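You operate a simulated robot arm through the tools that you are given. There is no shell and no other tool.

You are at the controls of a simulated two-armed robot. One attempt, no reset.

## Task
Pick up the jar from the middle shelf of the screen rack with one hand, pass it to the other hand and put it on the ledge at the gravity table. Set down upright: jar.

Only the result counts: the job must be done as asked and must still hold three seconds after the hand-in. Knocking over, shifting, dropping, spilling or breaking anything else fails it.

## Robot
Two 6-joint arms with two-finger parallel grippers on one trunk, on a base that drives. Base frame: it is fixed to the floor where the robot stands at the start and does not move with it; the origin is under the middle of the robot, x ahead of it, y to its left, z up. Readings come in mm, rad, newtons and seconds.
The left shoulder is at the start at [-107, 177, 710], the right one opposite. With the tool pointing down near the work surface each hand reaches from about 100 to 720 mm from the robot's upright axis, wherever it stands, measured 20 degrees to its own side. Places, roughly: jar (6x6x10 cm) [2500, -2800, 600]; ledge at the gravity table [4900, -1800, 800]. Payload 1.57 kg a hand.
Tool frame (each hand has its own): the origin (TCP) lies between the finger pads and is the grasp point; the fingertips stand 30 mm ahead of it; z points along the fingers, y is the line along which they close. The gripper opens to 80 mm. The fingers are 17 mm wide and 12 mm thick; the gripper's body (40 by 82 mm) begins 80 mm behind the TCP.
Orientation is that of the tool frame in the base frame, as a unit quaternion [x, y, z, w]. With the fingers straight down and closing along the base's y, the tool's x points along the base's -x, its y along +y and its z along -z.

## Interface
- The arms move only by the tool nudge_tool. It takes "left_commands", "right_commands" or both (then of equal length, played together; a hand with none holds still); each is a list of rows, each an object (a shift or turn left out is 0, a gripper value left out holds the last) with "hand": the opening, from 0 (shut) to 1 (fully open); "xyz": the shift along the base's x, y, z in units of 40 mm (1.0 is 40 mm), a list of three; "delta_rot": the turn, a rotation vector about the base's x, y, z in units of 8 degrees (1.0 is 8 degrees), a list of three. In form: [{"hand": hand, "xyz": [tx, ty, tz], "delta_rot": [rx, ry, rz]}, ...]. A call has 1 to 20 rows; each row shifts and turns the commanded pose from where the row before left it. A call with a number of a shift or a turn outside -1 to 1 is refused whole. Rows are played at 5 a second. More than 50 mm and 0.15 rad between two rows, or a gripper value outside its range, and nothing of the call is played. Where a pose cannot be reached the arm comes as near as it can. A force on the tool above 40 N (or 10 N above the force at the start of the call, whichever is more), or a blocked arm, ends the call early, and 0.2 s more pass. Each finger travels about 72 mm/s and halts on what it meets, pressing with about 43 N; the grip force reading is that of the motor and also rises with nothing between the fingers. The clock runs only during rows and for 0.2 s after the last one: add rows that do not move to give the fingers time. It gives the time, the measured TCP pose, the force on the tool (base axes), the opening and the grip force at its end, in the units of the frame above (readings bear some noise), with the torque about the TCP (base axes, N m) and any sound that the robot's microphone picked up, and new pictures: "pictures" is both (left out), scene, wrist or none (wrist: the cameras of the hands that moved).
- Cameras (640 x 400 px; columns grow to the right, rows downward): "scene" is now at [47.2, 6.9, 1437.2]; the picture's right is [0.13, -0.99, 0.00], its down [-0.64, -0.09, -0.76] and it looks along [0.75, 0.10, -0.65] (base axes); focal length 266 px, centre (320, 200). "left" rides on the left gripper at [72, 7, -122] in its tool frame; the picture's right is [-0.09, 1.00, 0.00], its down [-0.84, -0.08, -0.54] and it looks along [-0.54, -0.05, 0.84] (tool axes); focal length 238 px, centre (320, 200). "right" rides on the right gripper at [72, -7, -122] in its tool frame; the picture's right is [0.09, 1.00, 0.00], its down [-0.84, 0.08, -0.54] and it looks along [-0.54, 0.05, 0.84] (tool axes); focal length 238 px, centre (320, 200). There is no depth. A picture from a camera that has moved, and an enlarged one, comes with that camera's place and axes in the base frame and with its lens. The place of the scene camera against the robot may be out by one fixed shift of up to 12 mm in any direction.
- slide_trunk(by): slides the trunk up (or, below 0, down) by that many mm; the arms and the scene camera ride with it, the base frame stays. It gives what a move gives, with no picture.
- base_move(legs): drives the robot by 1 to 6 legs, each [ahead, left, turn to the left] in mm, mm and rad, along the robot's own axes; the way and the turn of a leg run together, so that a leg with both is an arc; at most 1500 mm and 3.142 rad a leg. The arms and the cameras ride along, it lands a little off, and it stops where it bumps. It gives what a move gives, and a new picture of the scene camera.
- turn_head(pan, tilt): turns the head with the scene camera to pan (to the left, within 2.496 rad either way) and tilt (down, from -0.506 to 1.204), counted from straight ahead of the robot. It gives what a move gives, and a new picture of the scene camera.
- close_up(camera, box): a new picture of the part [left, top, right, bottom] of that camera's present view, enlarged. No time passes.
- finish_job(): hands the job in; it is judged then, once.

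Places have to be worked out from the pictures, the camera data and where the tool is seen. Open the grippers and draw the arms clear of the work before you hand the job in, unless the task says otherwise.

The tools are called after "Call:" by a JSON object that holds its "name" and its "arguments". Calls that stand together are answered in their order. nudge_tool: Moves the arms, as the interface text tells. Its arguments: {"type":"object","properties":{"left_commands":{"type":"array"},"right_commands":{"type":"array"},"pictures":{"type":"string","enum":["both","scene","wrist","none"]}},"required":[]} The other tools are called the same way: slide_trunk (by) slides the trunk up or down; base_move (legs) drives the base; turn_head (pan, tilt) turns the head that bears the scene camera; close_up (camera, box) takes an enlarged picture of a part of a camera's view; finish_job () hands the job in.

At the start:

```text
clock: 0.0
left_eef_pos: [482.0, 218.7, 797.9]
left_orientation: [0.0, 1.0, -0.001, 0.0]
left_contact_force: [0.2, 0.5, -0.6]
left_wrist_torque: [0.01, -0.02, 0.02]
left_opening: 80.1
left_finger_force: 0.0
right_eef_pos: [391.4, -133.7, 850.1]
right_orientation: [-0.001, 1.0, 0.0, 0.0]
right_contact_force: [-0.2, 0.6, -0.2]
right_wrist_torque: [-0.01, 0.0, 0.0]
right_opening: 79.7
right_finger_force: 0.0
trunk travel left (down, up): [-150.0, 178.0]
robot x, y, heading: [3.3, -0.2, -0.002]
head pan, tilt: [0.134, 0.707]
```

scene: 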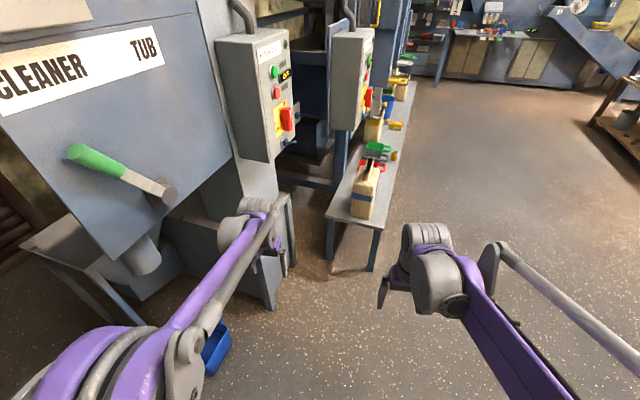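
right: 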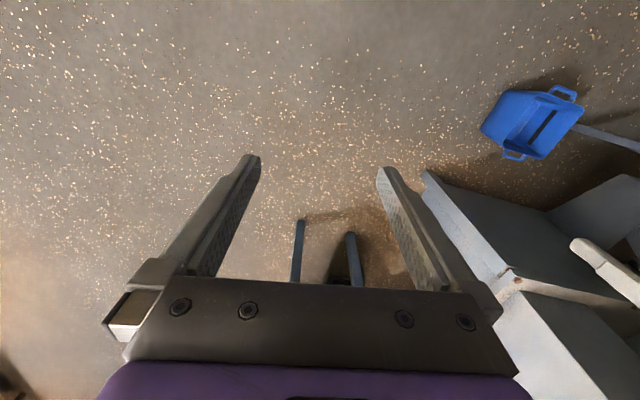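
left: 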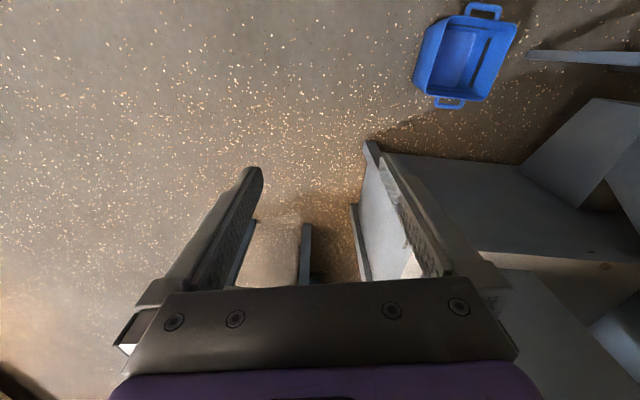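

I start by looking around: the scene shows machinery to the left and a long bench ahead-left. I turn the head right towards the jar's rough direction (about -48 degrees) to see the screen rack.

Call:
{"name": "turn_head", "arguments": {"pan": -0.84, "tilt": 0.25}}

```text
clock: 1.2
left_eef_pos: [483.0, 217.8, 797.0]
left_orientation: [0.0, 1.0, 0.0, 0.0]
left_contact_force: [0.0, 0.2, -0.5]
left_wrist_torque: [-0.02, 0.01, -0.04]
left_opening: 79.9
left_finger_force: 0.1
right_eef_pos: [391.2, -134.6, 851.1]
right_orientation: [0.0, 1.0, 0.001, 0.0]
right_contact_force: [0.8, 0.4, -0.2]
right_wrist_torque: [0.0, -0.01, 0.02]
right_opening: 79.8
right_finger_force: 0.0
trunk travel left (down, up): [-150.0, 178.0]
robot x, y, heading: [3.2, 0.1, -0.007]
head pan, tilt: [-0.84, 0.25]
camera scene: at [25.7, -74.0, 1478.5], right [-0.74, -0.67, 0.0], down [-0.17, 0.18, -0.97], along [0.65, -0.72, -0.25], focal length 266 px, centre (320, 200)
```

scene: 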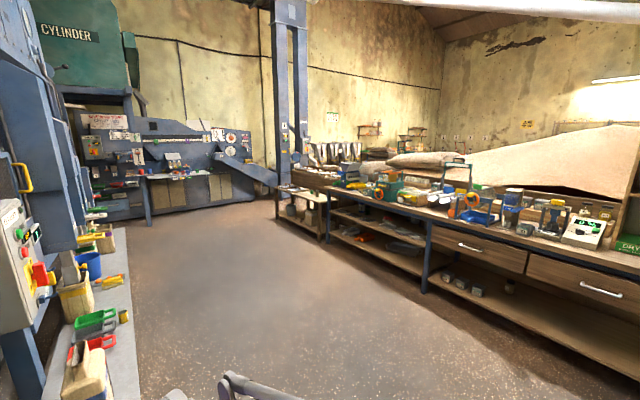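

The jar's rough place projects to about pixel (320,196), near the small rack at the end of the long workbench. I zoom in there and on the ledge area (projected left-of-centre).

Call:
{"name": "close_up", "arguments": {"camera": "scene", "box": [250, 150, 410, 250]}}

Call:
{"name": "close_up", "arguments": {"camera": "scene", "box": [80, 100, 280, 225]}}

```text
4.00 times, centred on (330, 200) of scene
camera zoom: at [25.7, -74.0, 1478.5], right [-0.74, -0.67, 0.0], down [-0.17, 0.18, -0.97], along [0.65, -0.72, -0.25], focal length 1063 px, centre (280, 200)
```

zoom: 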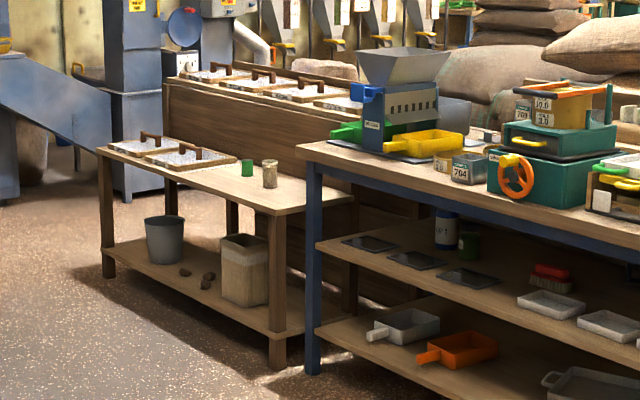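

```text
3.20 times, centred on (180, 162) of scene
camera zoom: at [25.7, -74.0, 1478.5], right [-0.74, -0.67, 0.0], down [-0.17, 0.18, -0.97], along [0.65, -0.72, -0.25], focal length 850 px, centre (768, 320)
```

zoom: 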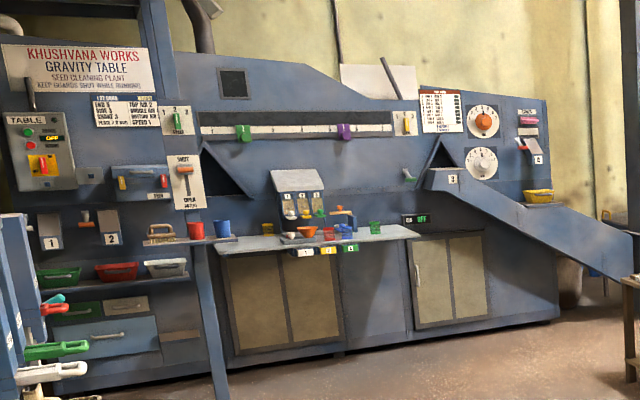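

The jar (beige, green-lidded) appears on the low wooden rack's board at about z≈560, around [2500,-2800]. The aisle is clear; the room's furniture lies turned about -12° from my frame. I drive down the aisle in stages.

Call:
{"name": "base_move", "arguments": {"legs": [[0, 0, -0.837], [1204, 0, 0], [0, 0, 0.43], [1000, 0, 0]]}}

```text
clock: 15.6
left_eef_pos: [2209.9, -1373.8, 797.3]
left_orientation: [0.227, 0.974, 0.0, 0.001]
left_contact_force: [-0.3, -0.7, 0.5]
left_wrist_torque: [0.0, 0.02, 0.0]
left_opening: 79.8
left_finger_force: 0.0
right_eef_pos: [1974.2, -1649.7, 850.7]
right_orientation: [0.227, 0.974, 0.0, 0.0]
right_contact_force: [1.0, 0.5, -0.5]
right_wrist_torque: [0.0, -0.03, 0.0]
right_opening: 80.0
right_finger_force: 0.0
trunk travel left (down, up): [-150.0, 178.0]
robot x, y, heading: [1680.9, -1359.0, -0.454]
head pan, tilt: [-0.84, 0.25]
camera scene: at [1673.4, -1436.6, 1478.5], right [-0.96, -0.27, 0.0], down [-0.07, 0.24, -0.97], along [0.26, -0.93, -0.25], focal length 266 px, centre (320, 200)
```

scene: 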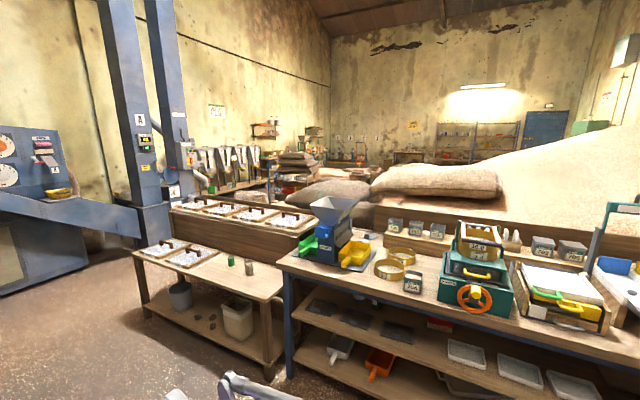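

I'm at [1681,-1359], and the rack with a beige jar and green cup is clearly seen at around pixel (249,267). I zoom on it.

Call:
{"name": "close_up", "arguments": {"camera": "scene", "box": [130, 220, 322, 340]}}

Call:
{"name": "close_up", "arguments": {"camera": "scene", "box": [210, 240, 290, 290]}}

```text
3.33 times, centred on (226, 280) of scene
camera zoom: at [1673.4, -1436.6, 1478.5], right [-0.96, -0.27, 0.0], down [-0.07, 0.24, -0.97], along [0.26, -0.93, -0.25], focal length 886 px, centre (633, -67)
```

zoom: 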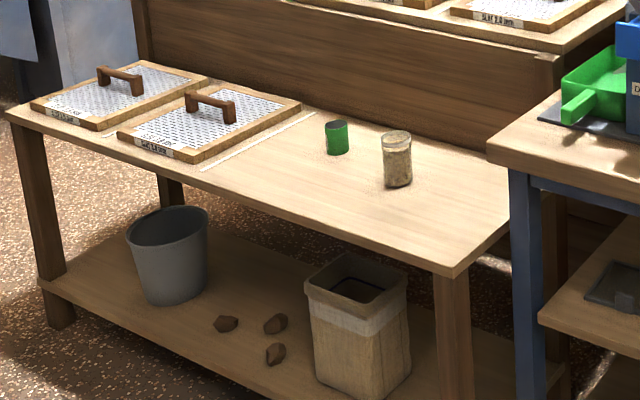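

```text
8.00 times, centred on (250, 265) of scene
camera zoom: at [1673.4, -1436.6, 1478.5], right [-0.96, -0.27, 0.0], down [-0.07, 0.24, -0.97], along [0.26, -0.93, -0.25], focal length 2126 px, centre (880, -320)
```

zoom: 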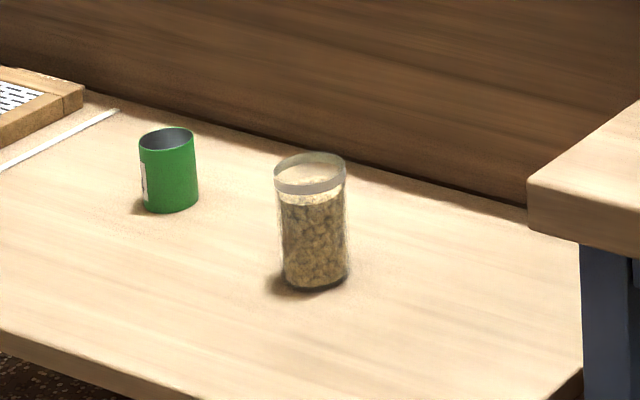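

The jar is a clear jar with seeds at about [2571,-2857], base z≈545, roughly 183 mm behind the rack's front edge; a green tin stands 200 mm to its left. The rack's front faces heading ≈ -1.773. I drive to a staging spot about 950 mm in front of it and turn to face it.

Call:
{"name": "base_move", "arguments": {"legs": [[1400, 0, 0], [0, 0, -1.319]]}}

Call:
{"name": "turn_head", "arguments": {"pan": -0.15, "tilt": 0.6}}

```text
clock: 25.9
left_eef_pos: [3076.5, -2479.8, 795.6]
left_orientation: [0.77, 0.638, 0.0, 0.0]
left_contact_force: [-0.6, -0.3, -0.9]
left_wrist_torque: [0.0, 0.01, 0.0]
left_opening: 79.9
left_finger_force: 0.2
right_eef_pos: [2748.2, -2325.7, 851.7]
right_orientation: [0.77, 0.638, 0.0, 0.001]
right_contact_force: [0.3, 0.8, -0.1]
right_wrist_torque: [-0.01, 0.0, 0.0]
right_opening: 80.0
right_finger_force: 0.0
trunk travel left (down, up): [-150.0, 178.0]
robot x, y, heading: [2958.5, -1964.7, -1.757]
head pan, tilt: [-0.84, 0.25]
camera scene: at [2874.5, -1985.3, 1478.5], right [-0.52, 0.86, 0.0], down [0.21, 0.13, -0.97], along [-0.83, -0.5, -0.25], focal length 266 px, centre (320, 200)
```

scene: 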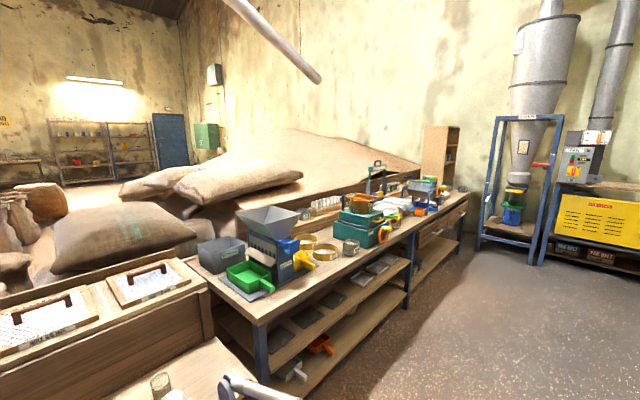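

```text
clock: 27.0
left_eef_pos: [3077.7, -2479.9, 796.3]
left_orientation: [0.77, 0.638, 0.0, 0.0]
left_contact_force: [0.6, 0.5, -0.8]
left_wrist_torque: [-0.04, 0.0, 0.0]
left_opening: 80.2
left_finger_force: 0.0
right_eef_pos: [2748.5, -2324.0, 851.2]
right_orientation: [0.77, 0.638, 0.0, 0.001]
right_contact_force: [0.4, -0.2, 0.1]
right_wrist_torque: [0.01, -0.02, 0.0]
right_opening: 79.9
right_finger_force: 0.1
trunk travel left (down, up): [-150.0, 178.0]
robot x, y, heading: [2956.9, -1964.3, -1.758]
head pan, tilt: [-0.15, 0.6]
camera scene: at [2925.1, -2020.4, 1446.4], right [-0.94, 0.33, 0.0], down [0.19, 0.53, -0.83], along [-0.27, -0.78, -0.56], focal length 266 px, centre (320, 200)
```

scene: 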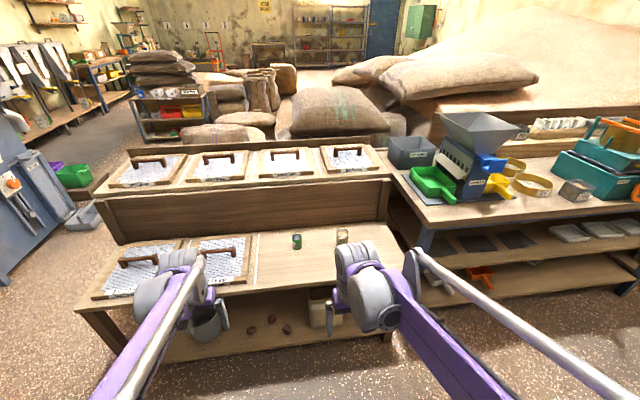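

The rack is right ahead; the jar at about pixel (342,236), the tin at (296,241). I zoom to measure them.

Call:
{"name": "close_up", "arguments": {"camera": "scene", "box": [264, 200, 408, 290]}}

Call:
{"name": "close_up", "arguments": {"camera": "right", "box": [0, 0, 640, 400]}}

```text
4.44 times, centred on (336, 245) of scene
camera zoom: at [2925.1, -2020.4, 1446.4], right [-0.94, 0.33, 0.0], down [0.19, 0.53, -0.83], along [-0.27, -0.78, -0.56], focal length 1181 px, centre (249, 0)
```

zoom: 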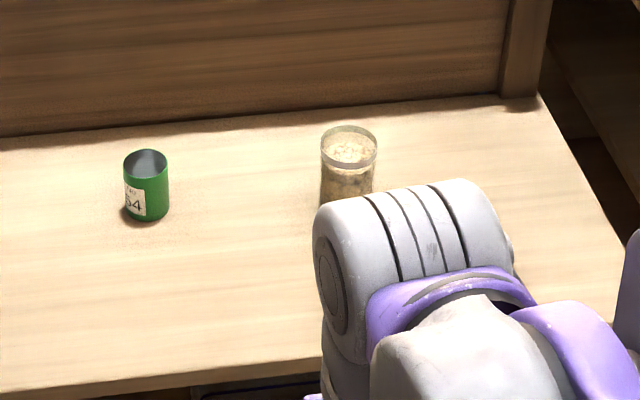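

```text
1.00 times, centred on (320, 200) of right (not enlarged: the box is as wide or as high as the picture)
camera zoom: at [2755.1, -2252.6, 973.3], right [1.0, -0.1, 0.0], down [-0.08, -0.84, 0.54], along [-0.05, -0.54, -0.84], focal length 238 px, centre (320, 200)
```

zoom: 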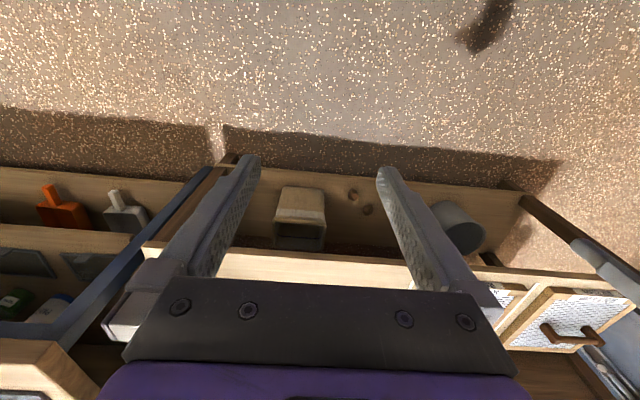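

The jar lies at about [945,-235] in the robot's own frame. I drive 360 mm ahead so it comes within the right hand's comfortable reach (about 585 ahead, 235 right).

Call:
{"name": "base_move", "arguments": {"legs": [[360, 0, 0]]}}

```text
clock: 29.3
left_eef_pos: [3006.5, -2839.1, 795.4]
left_orientation: [0.771, 0.637, -0.001, 0.0]
left_contact_force: [-0.9, 0.2, -1.0]
left_wrist_torque: [0.0, 0.0, -0.02]
left_opening: 79.9
left_finger_force: 0.1
right_eef_pos: [2677.9, -2682.5, 851.3]
right_orientation: [0.771, 0.637, 0.0, 0.0]
right_contact_force: [0.0, 0.4, 0.1]
right_wrist_torque: [0.02, 0.02, -0.02]
right_opening: 80.1
right_finger_force: 0.1
trunk travel left (down, up): [-150.0, 178.0]
robot x, y, heading: [2885.7, -2318.9, -1.762]
head pan, tilt: [-0.15, 0.6]
camera scene: at [2856.3, -2379.2, 1446.3], right [-0.94, 0.33, 0.0], down [0.19, 0.53, -0.82], along [-0.28, -0.78, -0.57], focal length 266 px, centre (320, 200)
```

scene: 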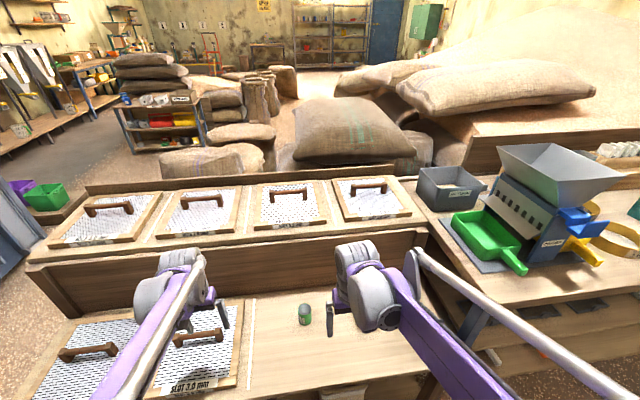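

No bump; the jar is now hidden behind the right hand. I move the right hand about 92 mm right and 100 mm ahead at the same height to look with the wrist camera.

Call:
{"name": "nudge_tool", "arguments": {"right_commands": [{"hand": 1, "xyz": [-0.68, -0.505, 0]}, {"xyz": [-0.68, -0.505, 0]}, {"xyz": [-0.68, -0.505, 0]}, {"xyz": [-0.68, -0.505, 0]}, {}], "pictures": "both"}}

```text
clock: 30.5
left_eef_pos: [3007.3, -2837.5, 796.1]
left_orientation: [0.771, 0.637, 0.0, 0.0]
left_contact_force: [0.2, 0.3, 0.3]
left_wrist_torque: [-0.02, 0.01, 0.01]
left_opening: 80.0
left_finger_force: 0.0
right_eef_pos: [2567.4, -2762.3, 849.8]
right_orientation: [0.771, 0.636, 0.0, 0.0]
right_contact_force: [-0.4, -0.2, 0.2]
right_wrist_torque: [0.01, -0.02, 0.03]
right_opening: 80.1
right_finger_force: 0.0
trunk travel left (down, up): [-150.0, 178.0]
robot x, y, heading: [2884.5, -2321.0, -1.756]
head pan, tilt: [-0.15, 0.6]
camera scene: at [2856.7, -2378.2, 1446.4], right [-0.94, 0.33, 0.0], down [0.19, 0.53, -0.83], along [-0.28, -0.78, -0.56], focal length 266 px, centre (320, 200)
camera right: at [2576.6, -2690.0, 971.8], right [1.0, -0.1, 0.0], down [-0.08, -0.84, 0.54], along [-0.05, -0.54, -0.84], focal length 238 px, centre (320, 200)
```

scene: 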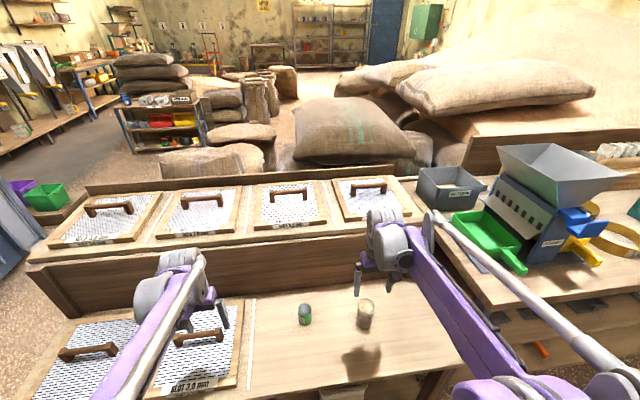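
right: 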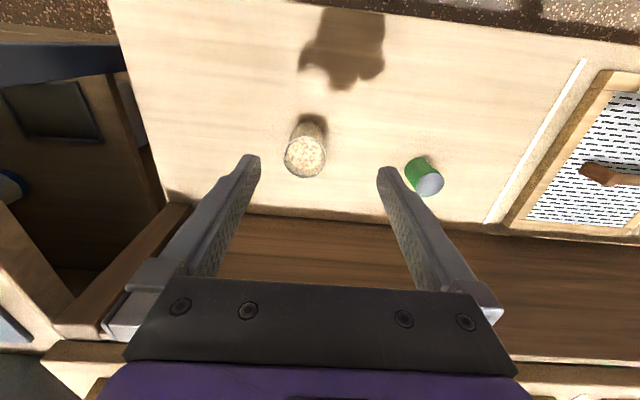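

The wrist view puts the jar's top centre at about [2542,-2823, 645] (rim width ≈41 px fits 60 mm at that depth). I move the right hand above it and down to TCP z≈740 and look again.

Call:
{"name": "nudge_tool", "arguments": {"right_commands": [{"hand": 1, "xyz": [-0.16, -0.38, -0.69]}, {"xyz": [-0.16, -0.38, -0.69]}, {"xyz": [-0.16, -0.38, -0.69]}, {"xyz": [-0.16, -0.38, -0.69]}, {}], "pictures": "both"}}

```text
clock: 31.7
left_eef_pos: [3007.9, -2838.4, 797.5]
left_orientation: [0.771, 0.637, 0.0, 0.0]
left_contact_force: [-0.1, 0.0, 0.3]
left_wrist_torque: [0.0, 0.0, 0.04]
left_opening: 80.0
left_finger_force: 0.1
right_eef_pos: [2543.4, -2823.5, 741.1]
right_orientation: [0.771, 0.637, 0.0, 0.0]
right_contact_force: [0.5, 0.0, -0.3]
right_wrist_torque: [-0.02, 0.0, -0.02]
right_opening: 80.0
right_finger_force: 0.0
trunk travel left (down, up): [-150.0, 178.0]
robot x, y, heading: [2882.8, -2321.8, -1.761]
head pan, tilt: [-0.15, 0.6]
camera scene: at [2856.6, -2378.2, 1446.4], right [-0.94, 0.33, 0.0], down [0.19, 0.53, -0.83], along [-0.28, -0.78, -0.56], focal length 266 px, centre (320, 200)
camera right: at [2551.0, -2751.3, 862.9], right [1.0, -0.1, 0.0], down [-0.08, -0.84, 0.54], along [-0.05, -0.54, -0.84], focal length 238 px, centre (320, 200)
```

scene: 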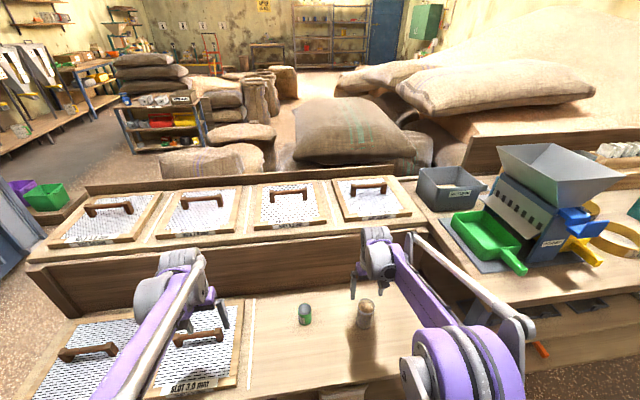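
right: 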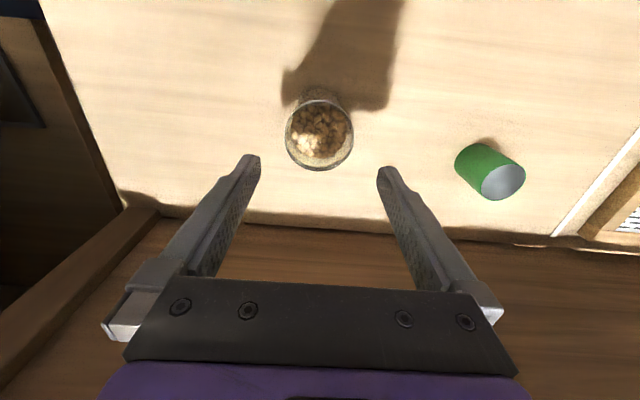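

Second look: jar rim centred laterally between the fingers (px 319), top around z≈650–670, at [2543.5,-2818]. I go down 50 mm in small steps and check again.

Call:
{"name": "nudge_tool", "arguments": {"right_commands": [{"hand": 1, "xyz": [0, 0.05, -0.42]}, {"xyz": [0, 0.05, -0.42]}, {"xyz": [0, 0, -0.42]}, {}], "pictures": "both"}}

```text
clock: 32.7
left_eef_pos: [3007.7, -2837.4, 796.9]
left_orientation: [0.771, 0.637, 0.0, 0.0]
left_contact_force: [0.3, 0.6, 0.2]
left_wrist_torque: [0.0, 0.03, -0.02]
left_opening: 80.2
left_finger_force: 0.0
right_eef_pos: [2544.4, -2820.0, 690.5]
right_orientation: [0.771, 0.637, -0.001, 0.0]
right_contact_force: [0.2, -0.2, 0.8]
right_wrist_torque: [-0.01, 0.0, -0.01]
right_opening: 79.9
right_finger_force: 0.0
trunk travel left (down, up): [-150.0, 178.0]
robot x, y, heading: [2886.3, -2319.5, -1.763]
head pan, tilt: [-0.15, 0.6]
camera scene: at [2856.5, -2378.4, 1446.3], right [-0.94, 0.33, 0.0], down [0.19, 0.53, -0.83], along [-0.28, -0.78, -0.56], focal length 266 px, centre (320, 200)
camera right: at [2551.4, -2747.6, 812.2], right [1.0, -0.1, 0.0], down [-0.08, -0.84, 0.54], along [-0.05, -0.54, -0.84], focal length 238 px, centre (320, 200)
```

scene: 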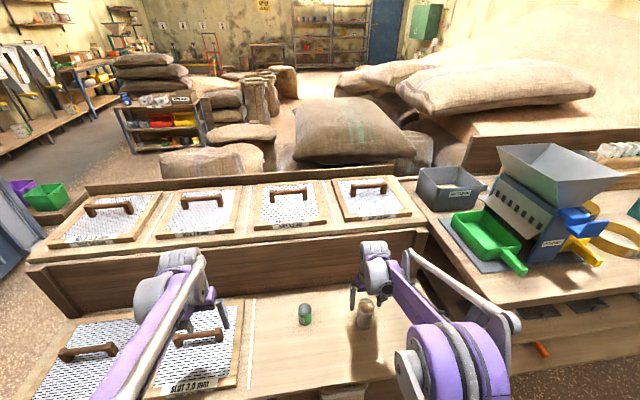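
right: 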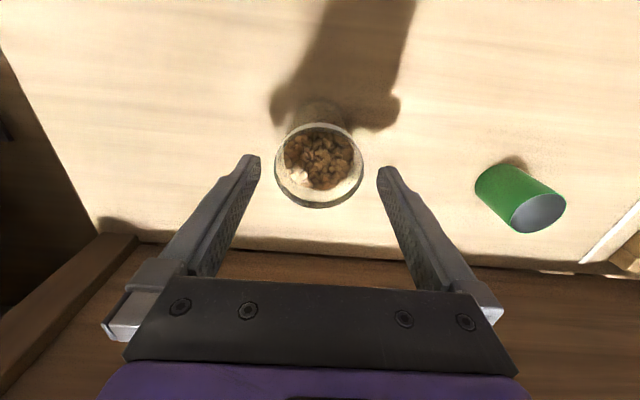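

Rim is centred laterally (px 319) and triangulation gives the top at z≈665, centre ≈[2544,-2814]. I shift 5 mm toward the robot and descend 48 mm so the pads straddle the jar's upper part.

Call:
{"name": "nudge_tool", "arguments": {"right_commands": [{"hand": 1, "xyz": [0, 0.12, -0.2]}, {"xyz": [0, 0, -0.25]}, {"xyz": [0, 0, -0.25]}, {"xyz": [0, 0, -0.25]}, {"xyz": [0, 0, -0.25]}, {}], "pictures": "both"}}

```text
clock: 34.1
left_eef_pos: [3006.5, -2838.8, 796.8]
left_orientation: [0.771, 0.637, -0.001, -0.001]
left_contact_force: [-1.0, 0.1, 0.5]
left_wrist_torque: [-0.01, -0.03, 0.01]
left_opening: 79.7
left_finger_force: 0.1
right_eef_pos: [2543.3, -2815.4, 641.8]
right_orientation: [0.771, 0.637, 0.001, 0.001]
right_contact_force: [0.5, 0.9, -0.3]
right_wrist_torque: [-0.01, -0.01, 0.02]
right_opening: 80.1
right_finger_force: 0.0
trunk travel left (down, up): [-150.0, 178.0]
robot x, y, heading: [2882.7, -2322.7, -1.757]
head pan, tilt: [-0.15, 0.6]
camera scene: at [2856.5, -2378.5, 1446.3], right [-0.94, 0.33, 0.0], down [0.19, 0.53, -0.83], along [-0.28, -0.78, -0.56], focal length 266 px, centre (320, 200)
camera right: at [2550.7, -2743.2, 765.3], right [1.0, -0.1, 0.0], down [-0.08, -0.84, 0.54], along [-0.05, -0.54, -0.84], focal length 238 px, centre (320, 200)
```

scene: 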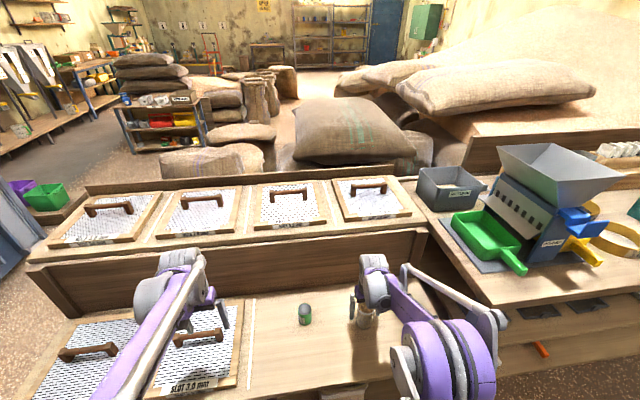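
right: 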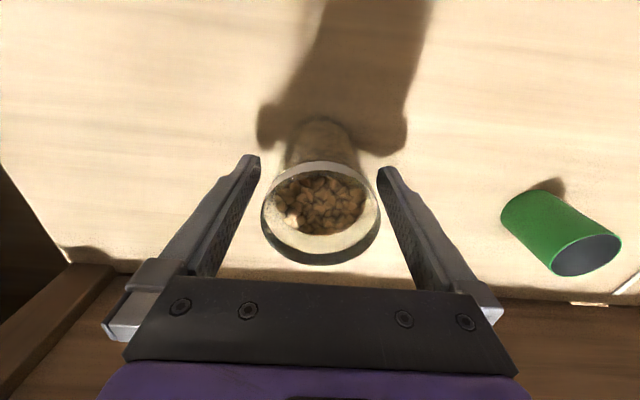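

The rim is now about 27 mm above the TCP and the jar sits centred between the finger pads. I close the right gripper and let it settle.

Call:
{"name": "nudge_tool", "arguments": {"right_commands": [{"hand": 0.6}, {"hand": 0.4}, {"hand": 0.0}, {}, {}, {}], "pictures": "wrist"}}

```text
clock: 35.5
left_eef_pos: [3007.0, -2836.4, 795.7]
left_orientation: [0.772, 0.636, 0.0, -0.001]
left_contact_force: [-0.7, -0.1, -0.8]
left_wrist_torque: [-0.02, 0.01, -0.03]
left_opening: 80.0
left_finger_force: 0.1
right_eef_pos: [2543.4, -2816.1, 642.5]
right_orientation: [0.77, 0.638, -0.001, -0.001]
right_contact_force: [0.4, -0.1, -0.2]
right_wrist_torque: [0.0, 0.05, 0.0]
right_opening: 54.1
right_finger_force: 43.5
trunk travel left (down, up): [-150.0, 178.0]
robot x, y, heading: [2883.6, -2322.9, -1.761]
head pan, tilt: [-0.15, 0.6]
camera right: at [2550.7, -2743.3, 765.4], right [1.0, -0.1, 0.0], down [-0.08, -0.84, 0.54], along [-0.05, -0.54, -0.84], focal length 238 px, centre (320, 200)
```

right: 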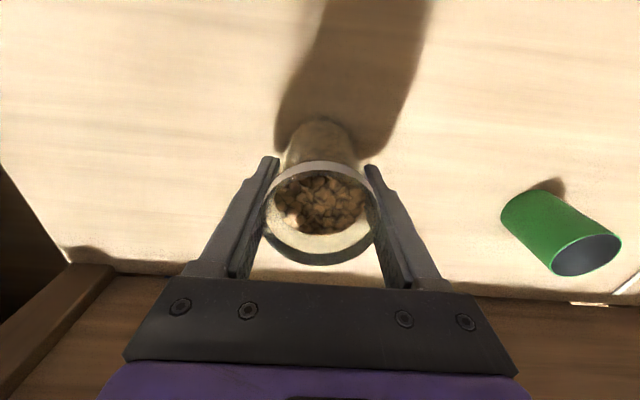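

The fingers closed to 54 mm at 43 N – the jar is held. I lift it slowly about 100 mm.

Call:
{"name": "nudge_tool", "arguments": {"right_commands": [{"hand": 0.0, "xyz": [0, 0, 0.25]}, {"xyz": [0, 0, 0.25]}, {"xyz": [0, 0, 0.5]}, {"xyz": [0, 0, 0.5]}, {"xyz": [0, 0, 0.5]}, {"xyz": [0, 0, 0.5]}, {}], "pictures": "both"}}

```text
clock: 37.1
left_eef_pos: [3006.9, -2837.7, 797.1]
left_orientation: [0.771, 0.637, 0.0, 0.0]
left_contact_force: [-0.7, -0.5, -1.0]
left_wrist_torque: [0.0, 0.03, 0.01]
left_opening: 80.0
left_finger_force: 0.1
right_eef_pos: [2543.1, -2814.2, 741.6]
right_orientation: [0.771, 0.637, 0.0, 0.0]
right_contact_force: [-0.1, 0.1, -2.4]
right_wrist_torque: [0.02, 0.04, 0.01]
right_opening: 54.0
right_finger_force: 43.3
trunk travel left (down, up): [-150.0, 178.0]
robot x, y, heading: [2884.4, -2321.4, -1.758]
head pan, tilt: [-0.15, 0.6]
camera scene: at [2856.3, -2378.8, 1446.3], right [-0.94, 0.33, 0.0], down [0.19, 0.53, -0.82], along [-0.28, -0.78, -0.57], focal length 266 px, centre (320, 200)
camera right: at [2550.7, -2742.4, 864.4], right [1.0, -0.1, 0.0], down [-0.08, -0.84, 0.54], along [-0.05, -0.54, -0.84], focal length 238 px, centre (320, 200)
```

scene: 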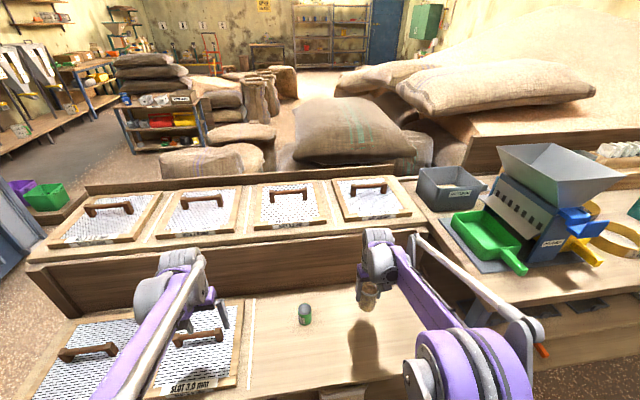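
right: 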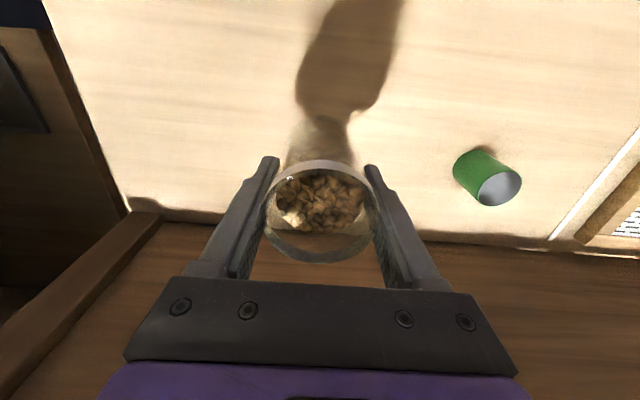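

The jar is lifted (weight ≈2.4 N), held firmly. I raise it another 100 mm, pull the hand back towards the robot, and then back the base off from the rack.

Call:
{"name": "nudge_tool", "arguments": {"right_commands": [{"hand": 0.0, "xyz": [0, 0, 0.5]}, {"xyz": [0, 0, 0.7]}, {"xyz": [0, 0, 0.7]}, {"xyz": [0.05, 0.25, 0.5]}, {"xyz": [0.12, 0.6, 0]}, {"xyz": [0.14, 0.7, 0]}, {"xyz": [0.14, 0.7, 0]}, {"xyz": [0.14, 0.7, 0]}, {"xyz": [0.14, 0.7, 0]}, {"xyz": [0.08, 0.4, 0]}, {}], "pictures": "scene"}}

Call:
{"name": "base_move", "arguments": {"legs": [[-600, 0, 0]]}}

```text
clock: 39.5
left_eef_pos: [3007.3, -2838.3, 795.8]
left_orientation: [0.771, 0.637, -0.001, 0.001]
left_contact_force: [0.9, -0.5, -0.4]
left_wrist_torque: [-0.04, 0.0, 0.03]
left_opening: 79.7
left_finger_force: 0.0
right_eef_pos: [2577.1, -2653.1, 839.4]
right_orientation: [0.771, 0.637, -0.001, 0.0]
right_contact_force: [-0.8, 0.4, -1.2]
right_wrist_torque: [0.01, 0.01, -0.02]
right_opening: 53.5
right_finger_force: 43.2
trunk travel left (down, up): [-150.0, 178.0]
robot x, y, heading: [2885.8, -2319.5, -1.766]
head pan, tilt: [-0.15, 0.6]
camera scene: at [2856.3, -2378.8, 1446.3], right [-0.94, 0.33, 0.0], down [0.19, 0.53, -0.82], along [-0.28, -0.78, -0.57], focal length 266 px, centre (320, 200)
```

scene: 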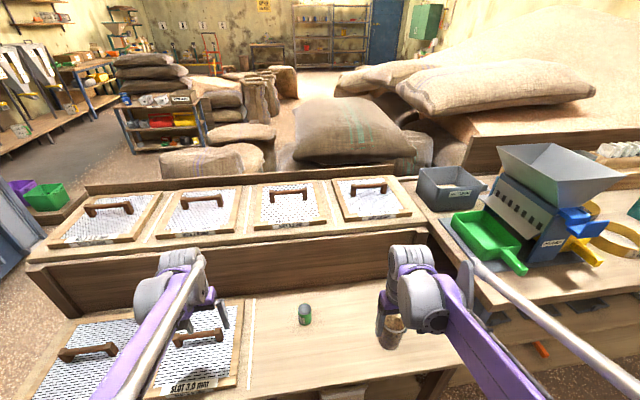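

```text
clock: 43.0
left_eef_pos: [3121.1, -2239.4, 796.7]
left_orientation: [0.773, 0.634, 0.0, 0.0]
left_contact_force: [0.5, 0.9, 0.2]
left_wrist_torque: [0.01, -0.01, -0.01]
left_opening: 80.3
left_finger_force: 0.2
right_eef_pos: [2693.9, -2050.2, 839.1]
right_orientation: [0.773, 0.634, 0.0, 0.0]
right_contact_force: [0.3, 0.6, -0.7]
right_wrist_torque: [0.02, 0.0, -0.01]
right_opening: 52.3
right_finger_force: 43.0
trunk travel left (down, up): [-150.0, 178.0]
robot x, y, heading: [3004.8, -1720.9, -1.768]
head pan, tilt: [-0.15, 0.6]
camera scene: at [2974.1, -1777.9, 1446.3], right [-0.94, 0.34, 0.0], down [0.19, 0.53, -0.83], along [-0.28, -0.78, -0.56], focal length 266 px, centre (320, 200)
```

scene: 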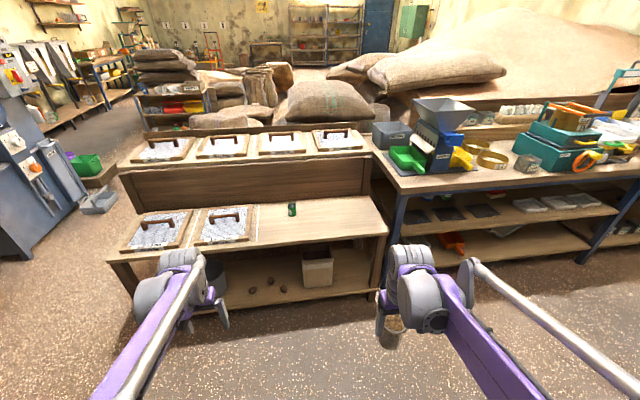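

The opening reading went from 54.1 to 52.3 mm, which might mean the jar is creeping in the grip. I check with the right wrist camera.

Call:
{"name": "close_up", "arguments": {"camera": "right", "box": [160, 80, 480, 280]}}

Call:
{"name": "close_up", "arguments": {"camera": "scene", "box": [330, 240, 490, 360]}}

```text
2.00 times, centred on (320, 180) of right
camera zoom: at [2700.8, -1978.1, 961.2], right [0.99, -0.11, 0.0], down [-0.09, -0.84, 0.54], along [-0.06, -0.54, -0.84], focal length 477 px, centre (320, 240)
```

zoom: 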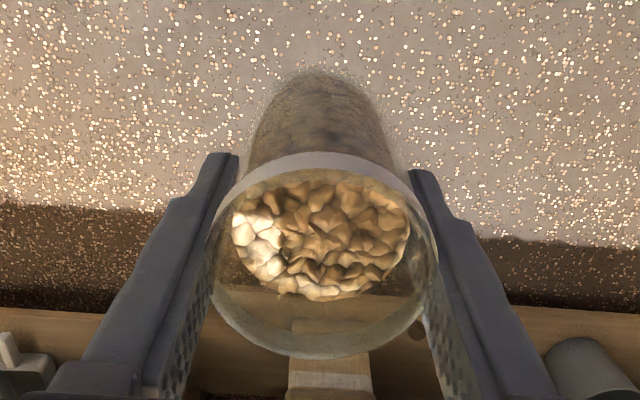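

```text
3.33 times, centred on (410, 300) of scene
camera zoom: at [2974.1, -1777.9, 1446.3], right [-0.94, 0.34, 0.0], down [0.19, 0.53, -0.83], along [-0.28, -0.78, -0.56], focal length 886 px, centre (20, -133)
```

zoom: 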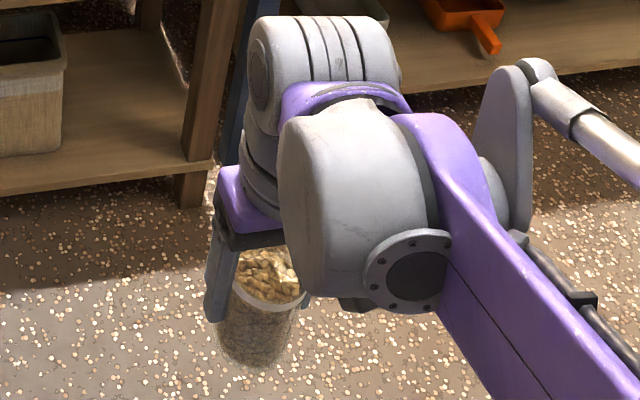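

The rim has moved only a few pixels (jar perhaps ~5 mm lower in the grip). I check the grip again with a short hold to see whether it keeps creeping.

Call:
{"name": "nudge_tool", "arguments": {"right_commands": [{"hand": 0.0}, {}, {}, {}, {}], "pictures": "wrist"}}

```text
clock: 44.2
left_eef_pos: [3122.1, -2238.0, 795.9]
left_orientation: [0.773, 0.634, 0.001, 0.0]
left_contact_force: [0.4, 0.3, 0.4]
left_wrist_torque: [0.04, 0.0, 0.01]
left_opening: 80.1
left_finger_force: 0.1
right_eef_pos: [2692.0, -2049.8, 838.8]
right_orientation: [0.773, 0.634, 0.0, 0.0]
right_contact_force: [-0.3, 0.8, -1.5]
right_wrist_torque: [0.02, 0.02, -0.01]
right_opening: 52.6
right_finger_force: 43.1
trunk travel left (down, up): [-150.0, 178.0]
robot x, y, heading: [3000.4, -1725.5, -1.769]
head pan, tilt: [-0.15, 0.6]
camera right: at [2700.7, -1978.4, 961.1], right [0.99, -0.11, 0.0], down [-0.09, -0.84, 0.54], along [-0.06, -0.54, -0.84], focal length 238 px, centre (320, 200)
```

right: 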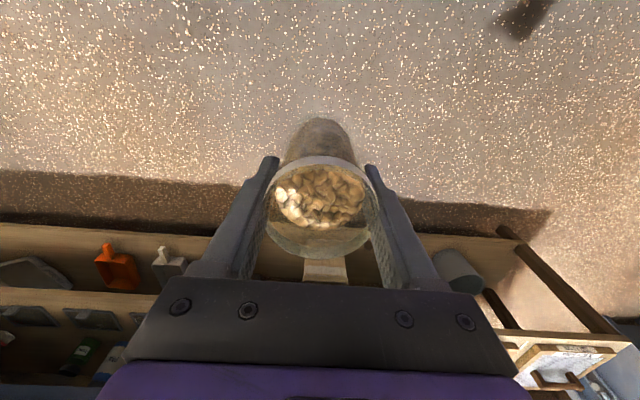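

Stable at 52.6 mm. Now the hand-over in the clear aisle: I bring the jar (right hand, still upright) to the robot's middle with a 45° yaw, while the left hand draws back and pitches its tool to point forward and 30° down.

Call:
{"name": "nudge_tool", "arguments": {"left_commands": [{"hand": 1, "xyz": [-0.031, 0.213, 0.26], "delta_rot": [-0.735, 0.148, 0]}, {"xyz": [-0.031, 0.213, 0.26], "delta_rot": [-0.735, 0.148, 0]}, {"xyz": [-0.031, 0.213, 0.26], "delta_rot": [-0.735, 0.148, 0]}, {"xyz": [-0.031, 0.213, 0.26], "delta_rot": [-0.735, 0.148, 0]}, {"xyz": [-0.031, 0.213, 0.26], "delta_rot": [-0.735, 0.148, 0]}, {"xyz": [-0.031, 0.213, 0.26], "delta_rot": [-0.735, 0.148, 0]}, {"xyz": [-0.031, 0.213, 0.26], "delta_rot": [-0.735, 0.148, 0]}, {"xyz": [-0.031, 0.213, 0.26], "delta_rot": [-0.735, 0.148, 0]}, {"xyz": [-0.031, 0.213, 0.26], "delta_rot": [-0.735, 0.148, 0]}, {"xyz": [-0.031, 0.213, 0.26], "delta_rot": [-0.735, 0.148, 0]}, {}], "right_commands": [{"hand": 0, "xyz": [0.398, -0.3045, 0.0525], "delta_rot": [0, 0, 0.5625]}, {"xyz": [0.398, -0.3045, 0.0525], "delta_rot": [0, 0, 0.5625]}, {"xyz": [0.398, -0.3045, 0.0525], "delta_rot": [0, 0, 0.5625]}, {"xyz": [0.398, -0.3045, 0.0525], "delta_rot": [0, 0, 0.5625]}, {"xyz": [0.398, -0.3045, 0.0525], "delta_rot": [0, 0, 0.5625]}, {"xyz": [0.398, -0.3045, 0.0525], "delta_rot": [0, 0, 0.5625]}, {"xyz": [0.398, -0.3045, 0.0525], "delta_rot": [0, 0, 0.5625]}, {"xyz": [0.398, -0.3045, 0.0525], "delta_rot": [0, 0, 0.5625]}, {"xyz": [0.398, -0.3045, 0.0525], "delta_rot": [0, 0, 0.5625]}, {"xyz": [0.398, -0.3045, 0.0525], "delta_rot": [0, 0, 0.5625]}, {}], "pictures": "both"}}

```text
clock: 46.6
left_eef_pos: [3108.0, -2153.5, 901.2]
left_orientation: [0.67, 0.549, -0.387, 0.317]
left_contact_force: [0.0, -0.6, -0.4]
left_wrist_torque: [-0.01, 0.01, -0.04]
left_opening: 80.0
left_finger_force: 0.0
right_eef_pos: [2850.9, -2171.9, 860.1]
right_orientation: [0.471, 0.882, 0.0, 0.0]
right_contact_force: [0.4, -0.5, -0.7]
right_wrist_torque: [0.0, -0.04, 0.02]
right_opening: 52.0
right_finger_force: 43.0
trunk travel left (down, up): [-150.0, 178.0]
robot x, y, heading: [3003.6, -1724.7, -1.77]
head pan, tilt: [-0.15, 0.6]
camera scene: at [2973.8, -1778.4, 1446.3], right [-0.94, 0.34, 0.0], down [0.19, 0.53, -0.82], along [-0.28, -0.78, -0.57], focal length 266 px, centre (320, 200)
camera right: at [2805.9, -2116.0, 982.2], right [0.78, 0.63, 0.0], down [0.53, -0.65, 0.54], along [0.34, -0.42, -0.84], focal length 238 px, centre (320, 200)
camera left: at [3143.1, -2017.1, 900.8], right [0.97, -0.24, 0.08], down [-0.07, 0.07, 1.0], along [-0.25, -0.97, 0.05], focal length 238 px, centre (320, 200)
```

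scene: 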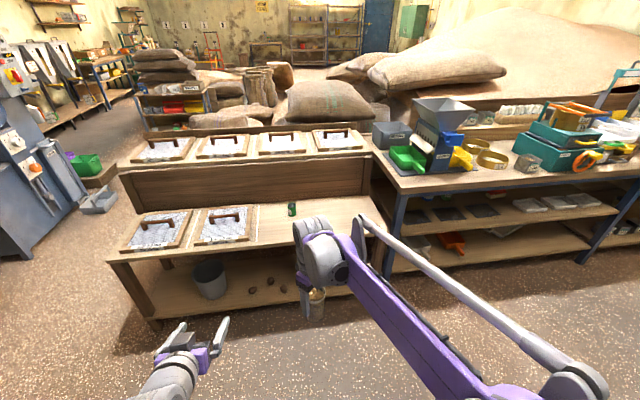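
right: 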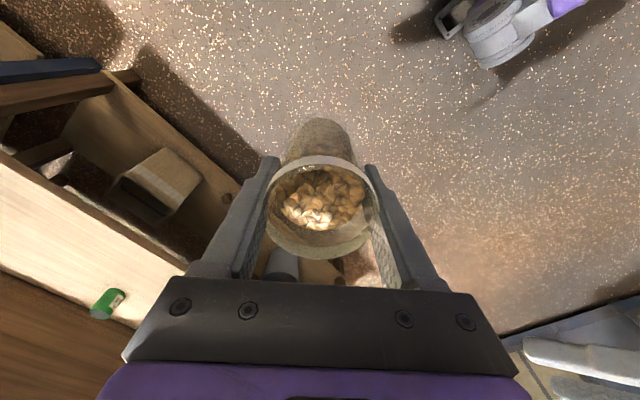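
left: 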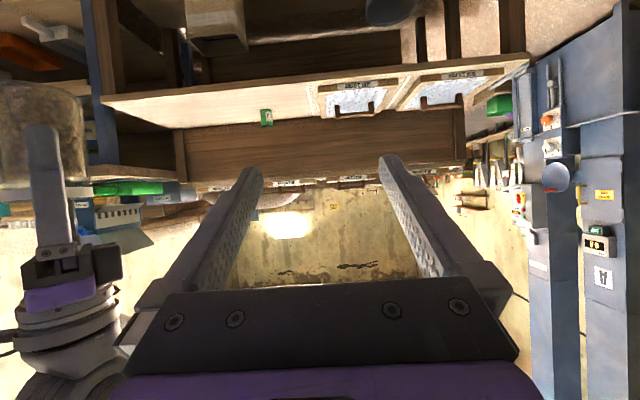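

Right hand reached the middle; jar axis ≈[2847,-2167], spanning z≈787–887. The left hand is pitched as planned. Next I yaw the left hand 45° to the right and bring it to a pre-grasp point 150 mm short of the jar along its approach line.

Call:
{"name": "nudge_tool", "arguments": {"left_commands": [{"hand": 1, "xyz": [-0.405, 0.175, -0.003], "delta_rot": [0, 0, -0.625]}, {"xyz": [-0.405, 0.175, -0.003], "delta_rot": [0, 0, -0.625]}, {"xyz": [-0.405, 0.175, -0.003], "delta_rot": [0, 0, -0.625]}, {"xyz": [-0.405, 0.175, -0.003], "delta_rot": [0, 0, -0.625]}, {"xyz": [-0.405, 0.175, -0.003], "delta_rot": [0, 0, -0.625]}, {"xyz": [-0.405, 0.175, -0.003], "delta_rot": [0, 0, -0.625]}, {"xyz": [-0.405, 0.175, -0.003], "delta_rot": [0, 0, -0.625]}, {"xyz": [-0.405, 0.175, -0.003], "delta_rot": [0, 0, -0.625]}, {"xyz": [-0.405, 0.175, -0.003], "delta_rot": [0, 0, -0.625]}, {}], "pictures": "both"}}

```text
clock: 48.8
left_eef_pos: [2962.2, -2092.0, 899.0]
left_orientation: [0.829, 0.25, -0.479, 0.144]
left_contact_force: [-0.4, 0.0, -0.2]
left_wrist_torque: [-0.02, -0.01, -0.03]
left_opening: 79.9
left_finger_force: 0.1
right_eef_pos: [2851.3, -2172.8, 861.0]
right_orientation: [0.472, 0.881, 0.001, 0.0]
right_contact_force: [0.4, -0.2, -1.4]
right_wrist_torque: [-0.04, -0.03, -0.01]
right_opening: 52.1
right_finger_force: 43.3
trunk travel left (down, up): [-150.0, 178.0]
robot x, y, heading: [3002.7, -1722.9, -1.769]
head pan, tilt: [-0.15, 0.6]
camera scene: at [2974.1, -1778.2, 1446.3], right [-0.94, 0.34, 0.0], down [0.19, 0.53, -0.83], along [-0.28, -0.78, -0.56], focal length 266 px, centre (320, 200)
camera left: at [3084.3, -2019.1, 898.9], right [0.51, -0.85, 0.08], down [0.0, 0.09, 1.0], along [-0.86, -0.51, 0.05], focal length 238 px, centre (320, 200)
```

scene: 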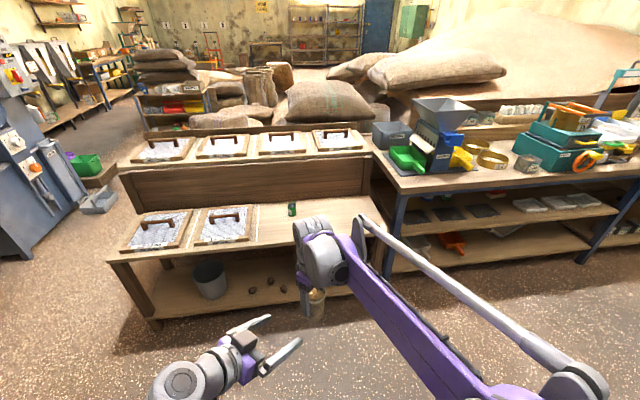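
left: 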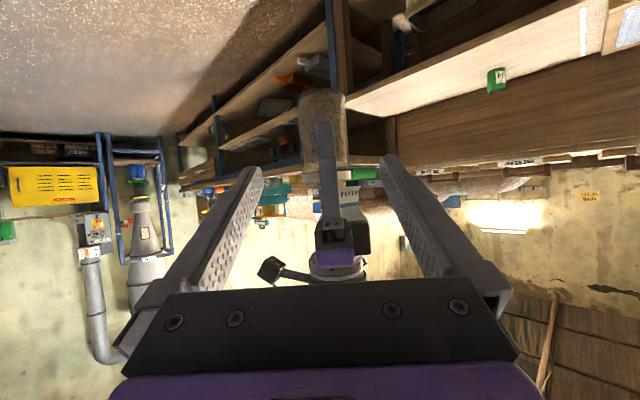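

The left camera sees the jar (upside-down view) nearly centred with the right hand's finger in front of it. I zoom in to measure its column and its bottom edge.

Call:
{"name": "close_up", "arguments": {"camera": "left", "box": [240, 70, 400, 170]}}

Call:
{"name": "close_up", "arguments": {"camera": "right", "box": [240, 110, 400, 210]}}

```text
4.00 times, centred on (320, 120) of left
camera zoom: at [3084.3, -2019.1, 898.9], right [0.51, -0.85, 0.08], down [0.0, 0.09, 1.0], along [-0.86, -0.51, 0.05], focal length 953 px, centre (320, 520)
```

zoom: 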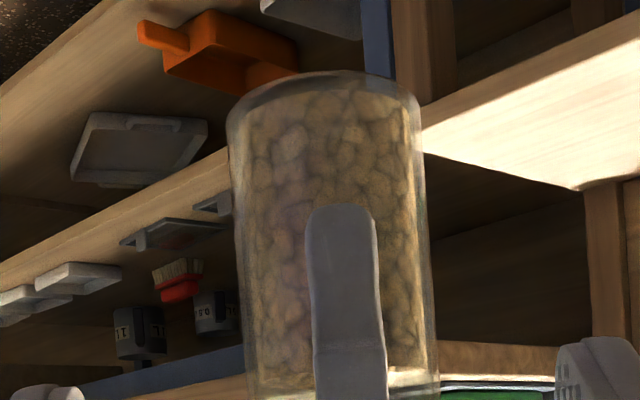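

```text
4.00 times, centred on (320, 160) of right
camera zoom: at [2805.9, -2115.7, 982.2], right [0.78, 0.63, 0.0], down [0.53, -0.65, 0.54], along [0.34, -0.42, -0.84], focal length 953 px, centre (320, 360)
```

zoom: 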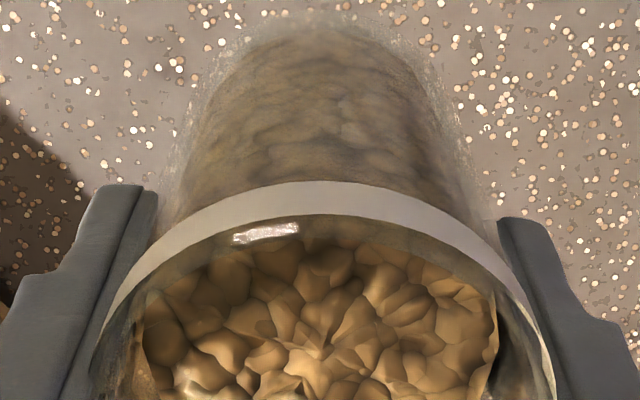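

Measured: jar axis ≈[2850,-2171], bottom z≈790; lateral offset is only 3.5 mm. I correct that, and advance the left hand 100 mm along its approach line, then look.

Call:
{"name": "nudge_tool", "arguments": {"left_commands": [{"hand": 1, "xyz": [0.0475, -0.0725, 0.1875]}, {"xyz": [-0.451, -0.299, -0.312]}, {"xyz": [-0.451, -0.299, -0.312]}, {"xyz": [-0.451, -0.299, -0.312]}, {"xyz": [-0.451, -0.299, -0.312]}, {}], "pictures": "both"}}

```text
clock: 50.2
left_eef_pos: [2895.3, -2142.8, 856.0]
left_orientation: [0.829, 0.25, -0.478, 0.144]
left_contact_force: [-0.5, -0.5, -0.3]
left_wrist_torque: [0.01, 0.01, 0.03]
left_opening: 80.0
left_finger_force: 0.0
right_eef_pos: [2850.5, -2172.3, 861.0]
right_orientation: [0.472, 0.882, 0.0, 0.0]
right_contact_force: [-0.5, -0.4, -1.6]
right_wrist_torque: [-0.01, 0.0, -0.01]
right_opening: 51.7
right_finger_force: 43.0
trunk travel left (down, up): [-150.0, 178.0]
robot x, y, heading: [3002.9, -1721.6, -1.768]
head pan, tilt: [-0.15, 0.6]
camera scene: at [2974.2, -1778.0, 1446.3], right [-0.94, 0.34, 0.0], down [0.19, 0.53, -0.83], along [-0.28, -0.78, -0.56], focal length 266 px, centre (320, 200)
camera left: at [3016.1, -2070.1, 856.8], right [0.51, -0.85, 0.08], down [0.0, 0.09, 1.0], along [-0.86, -0.51, 0.05], focal length 238 px, centre (320, 200)
```

scene: 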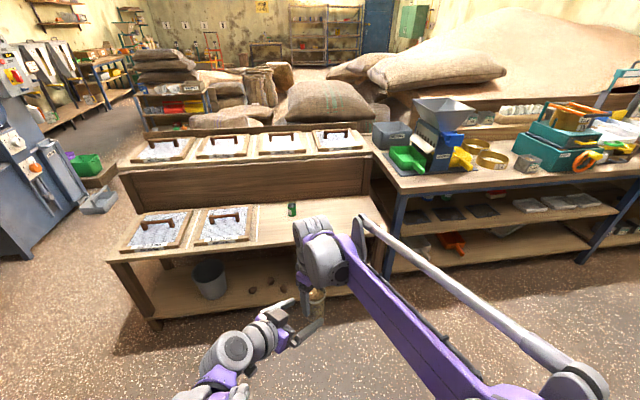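
left: 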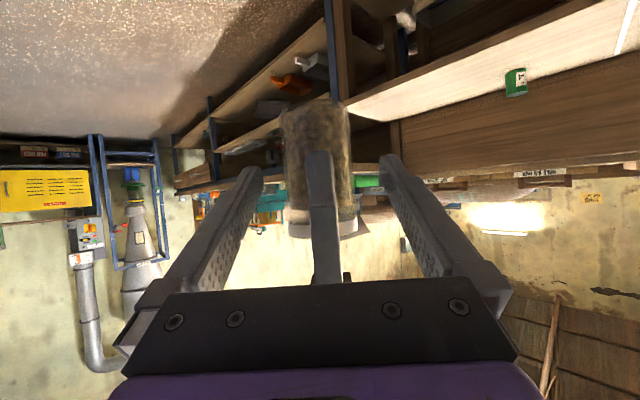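

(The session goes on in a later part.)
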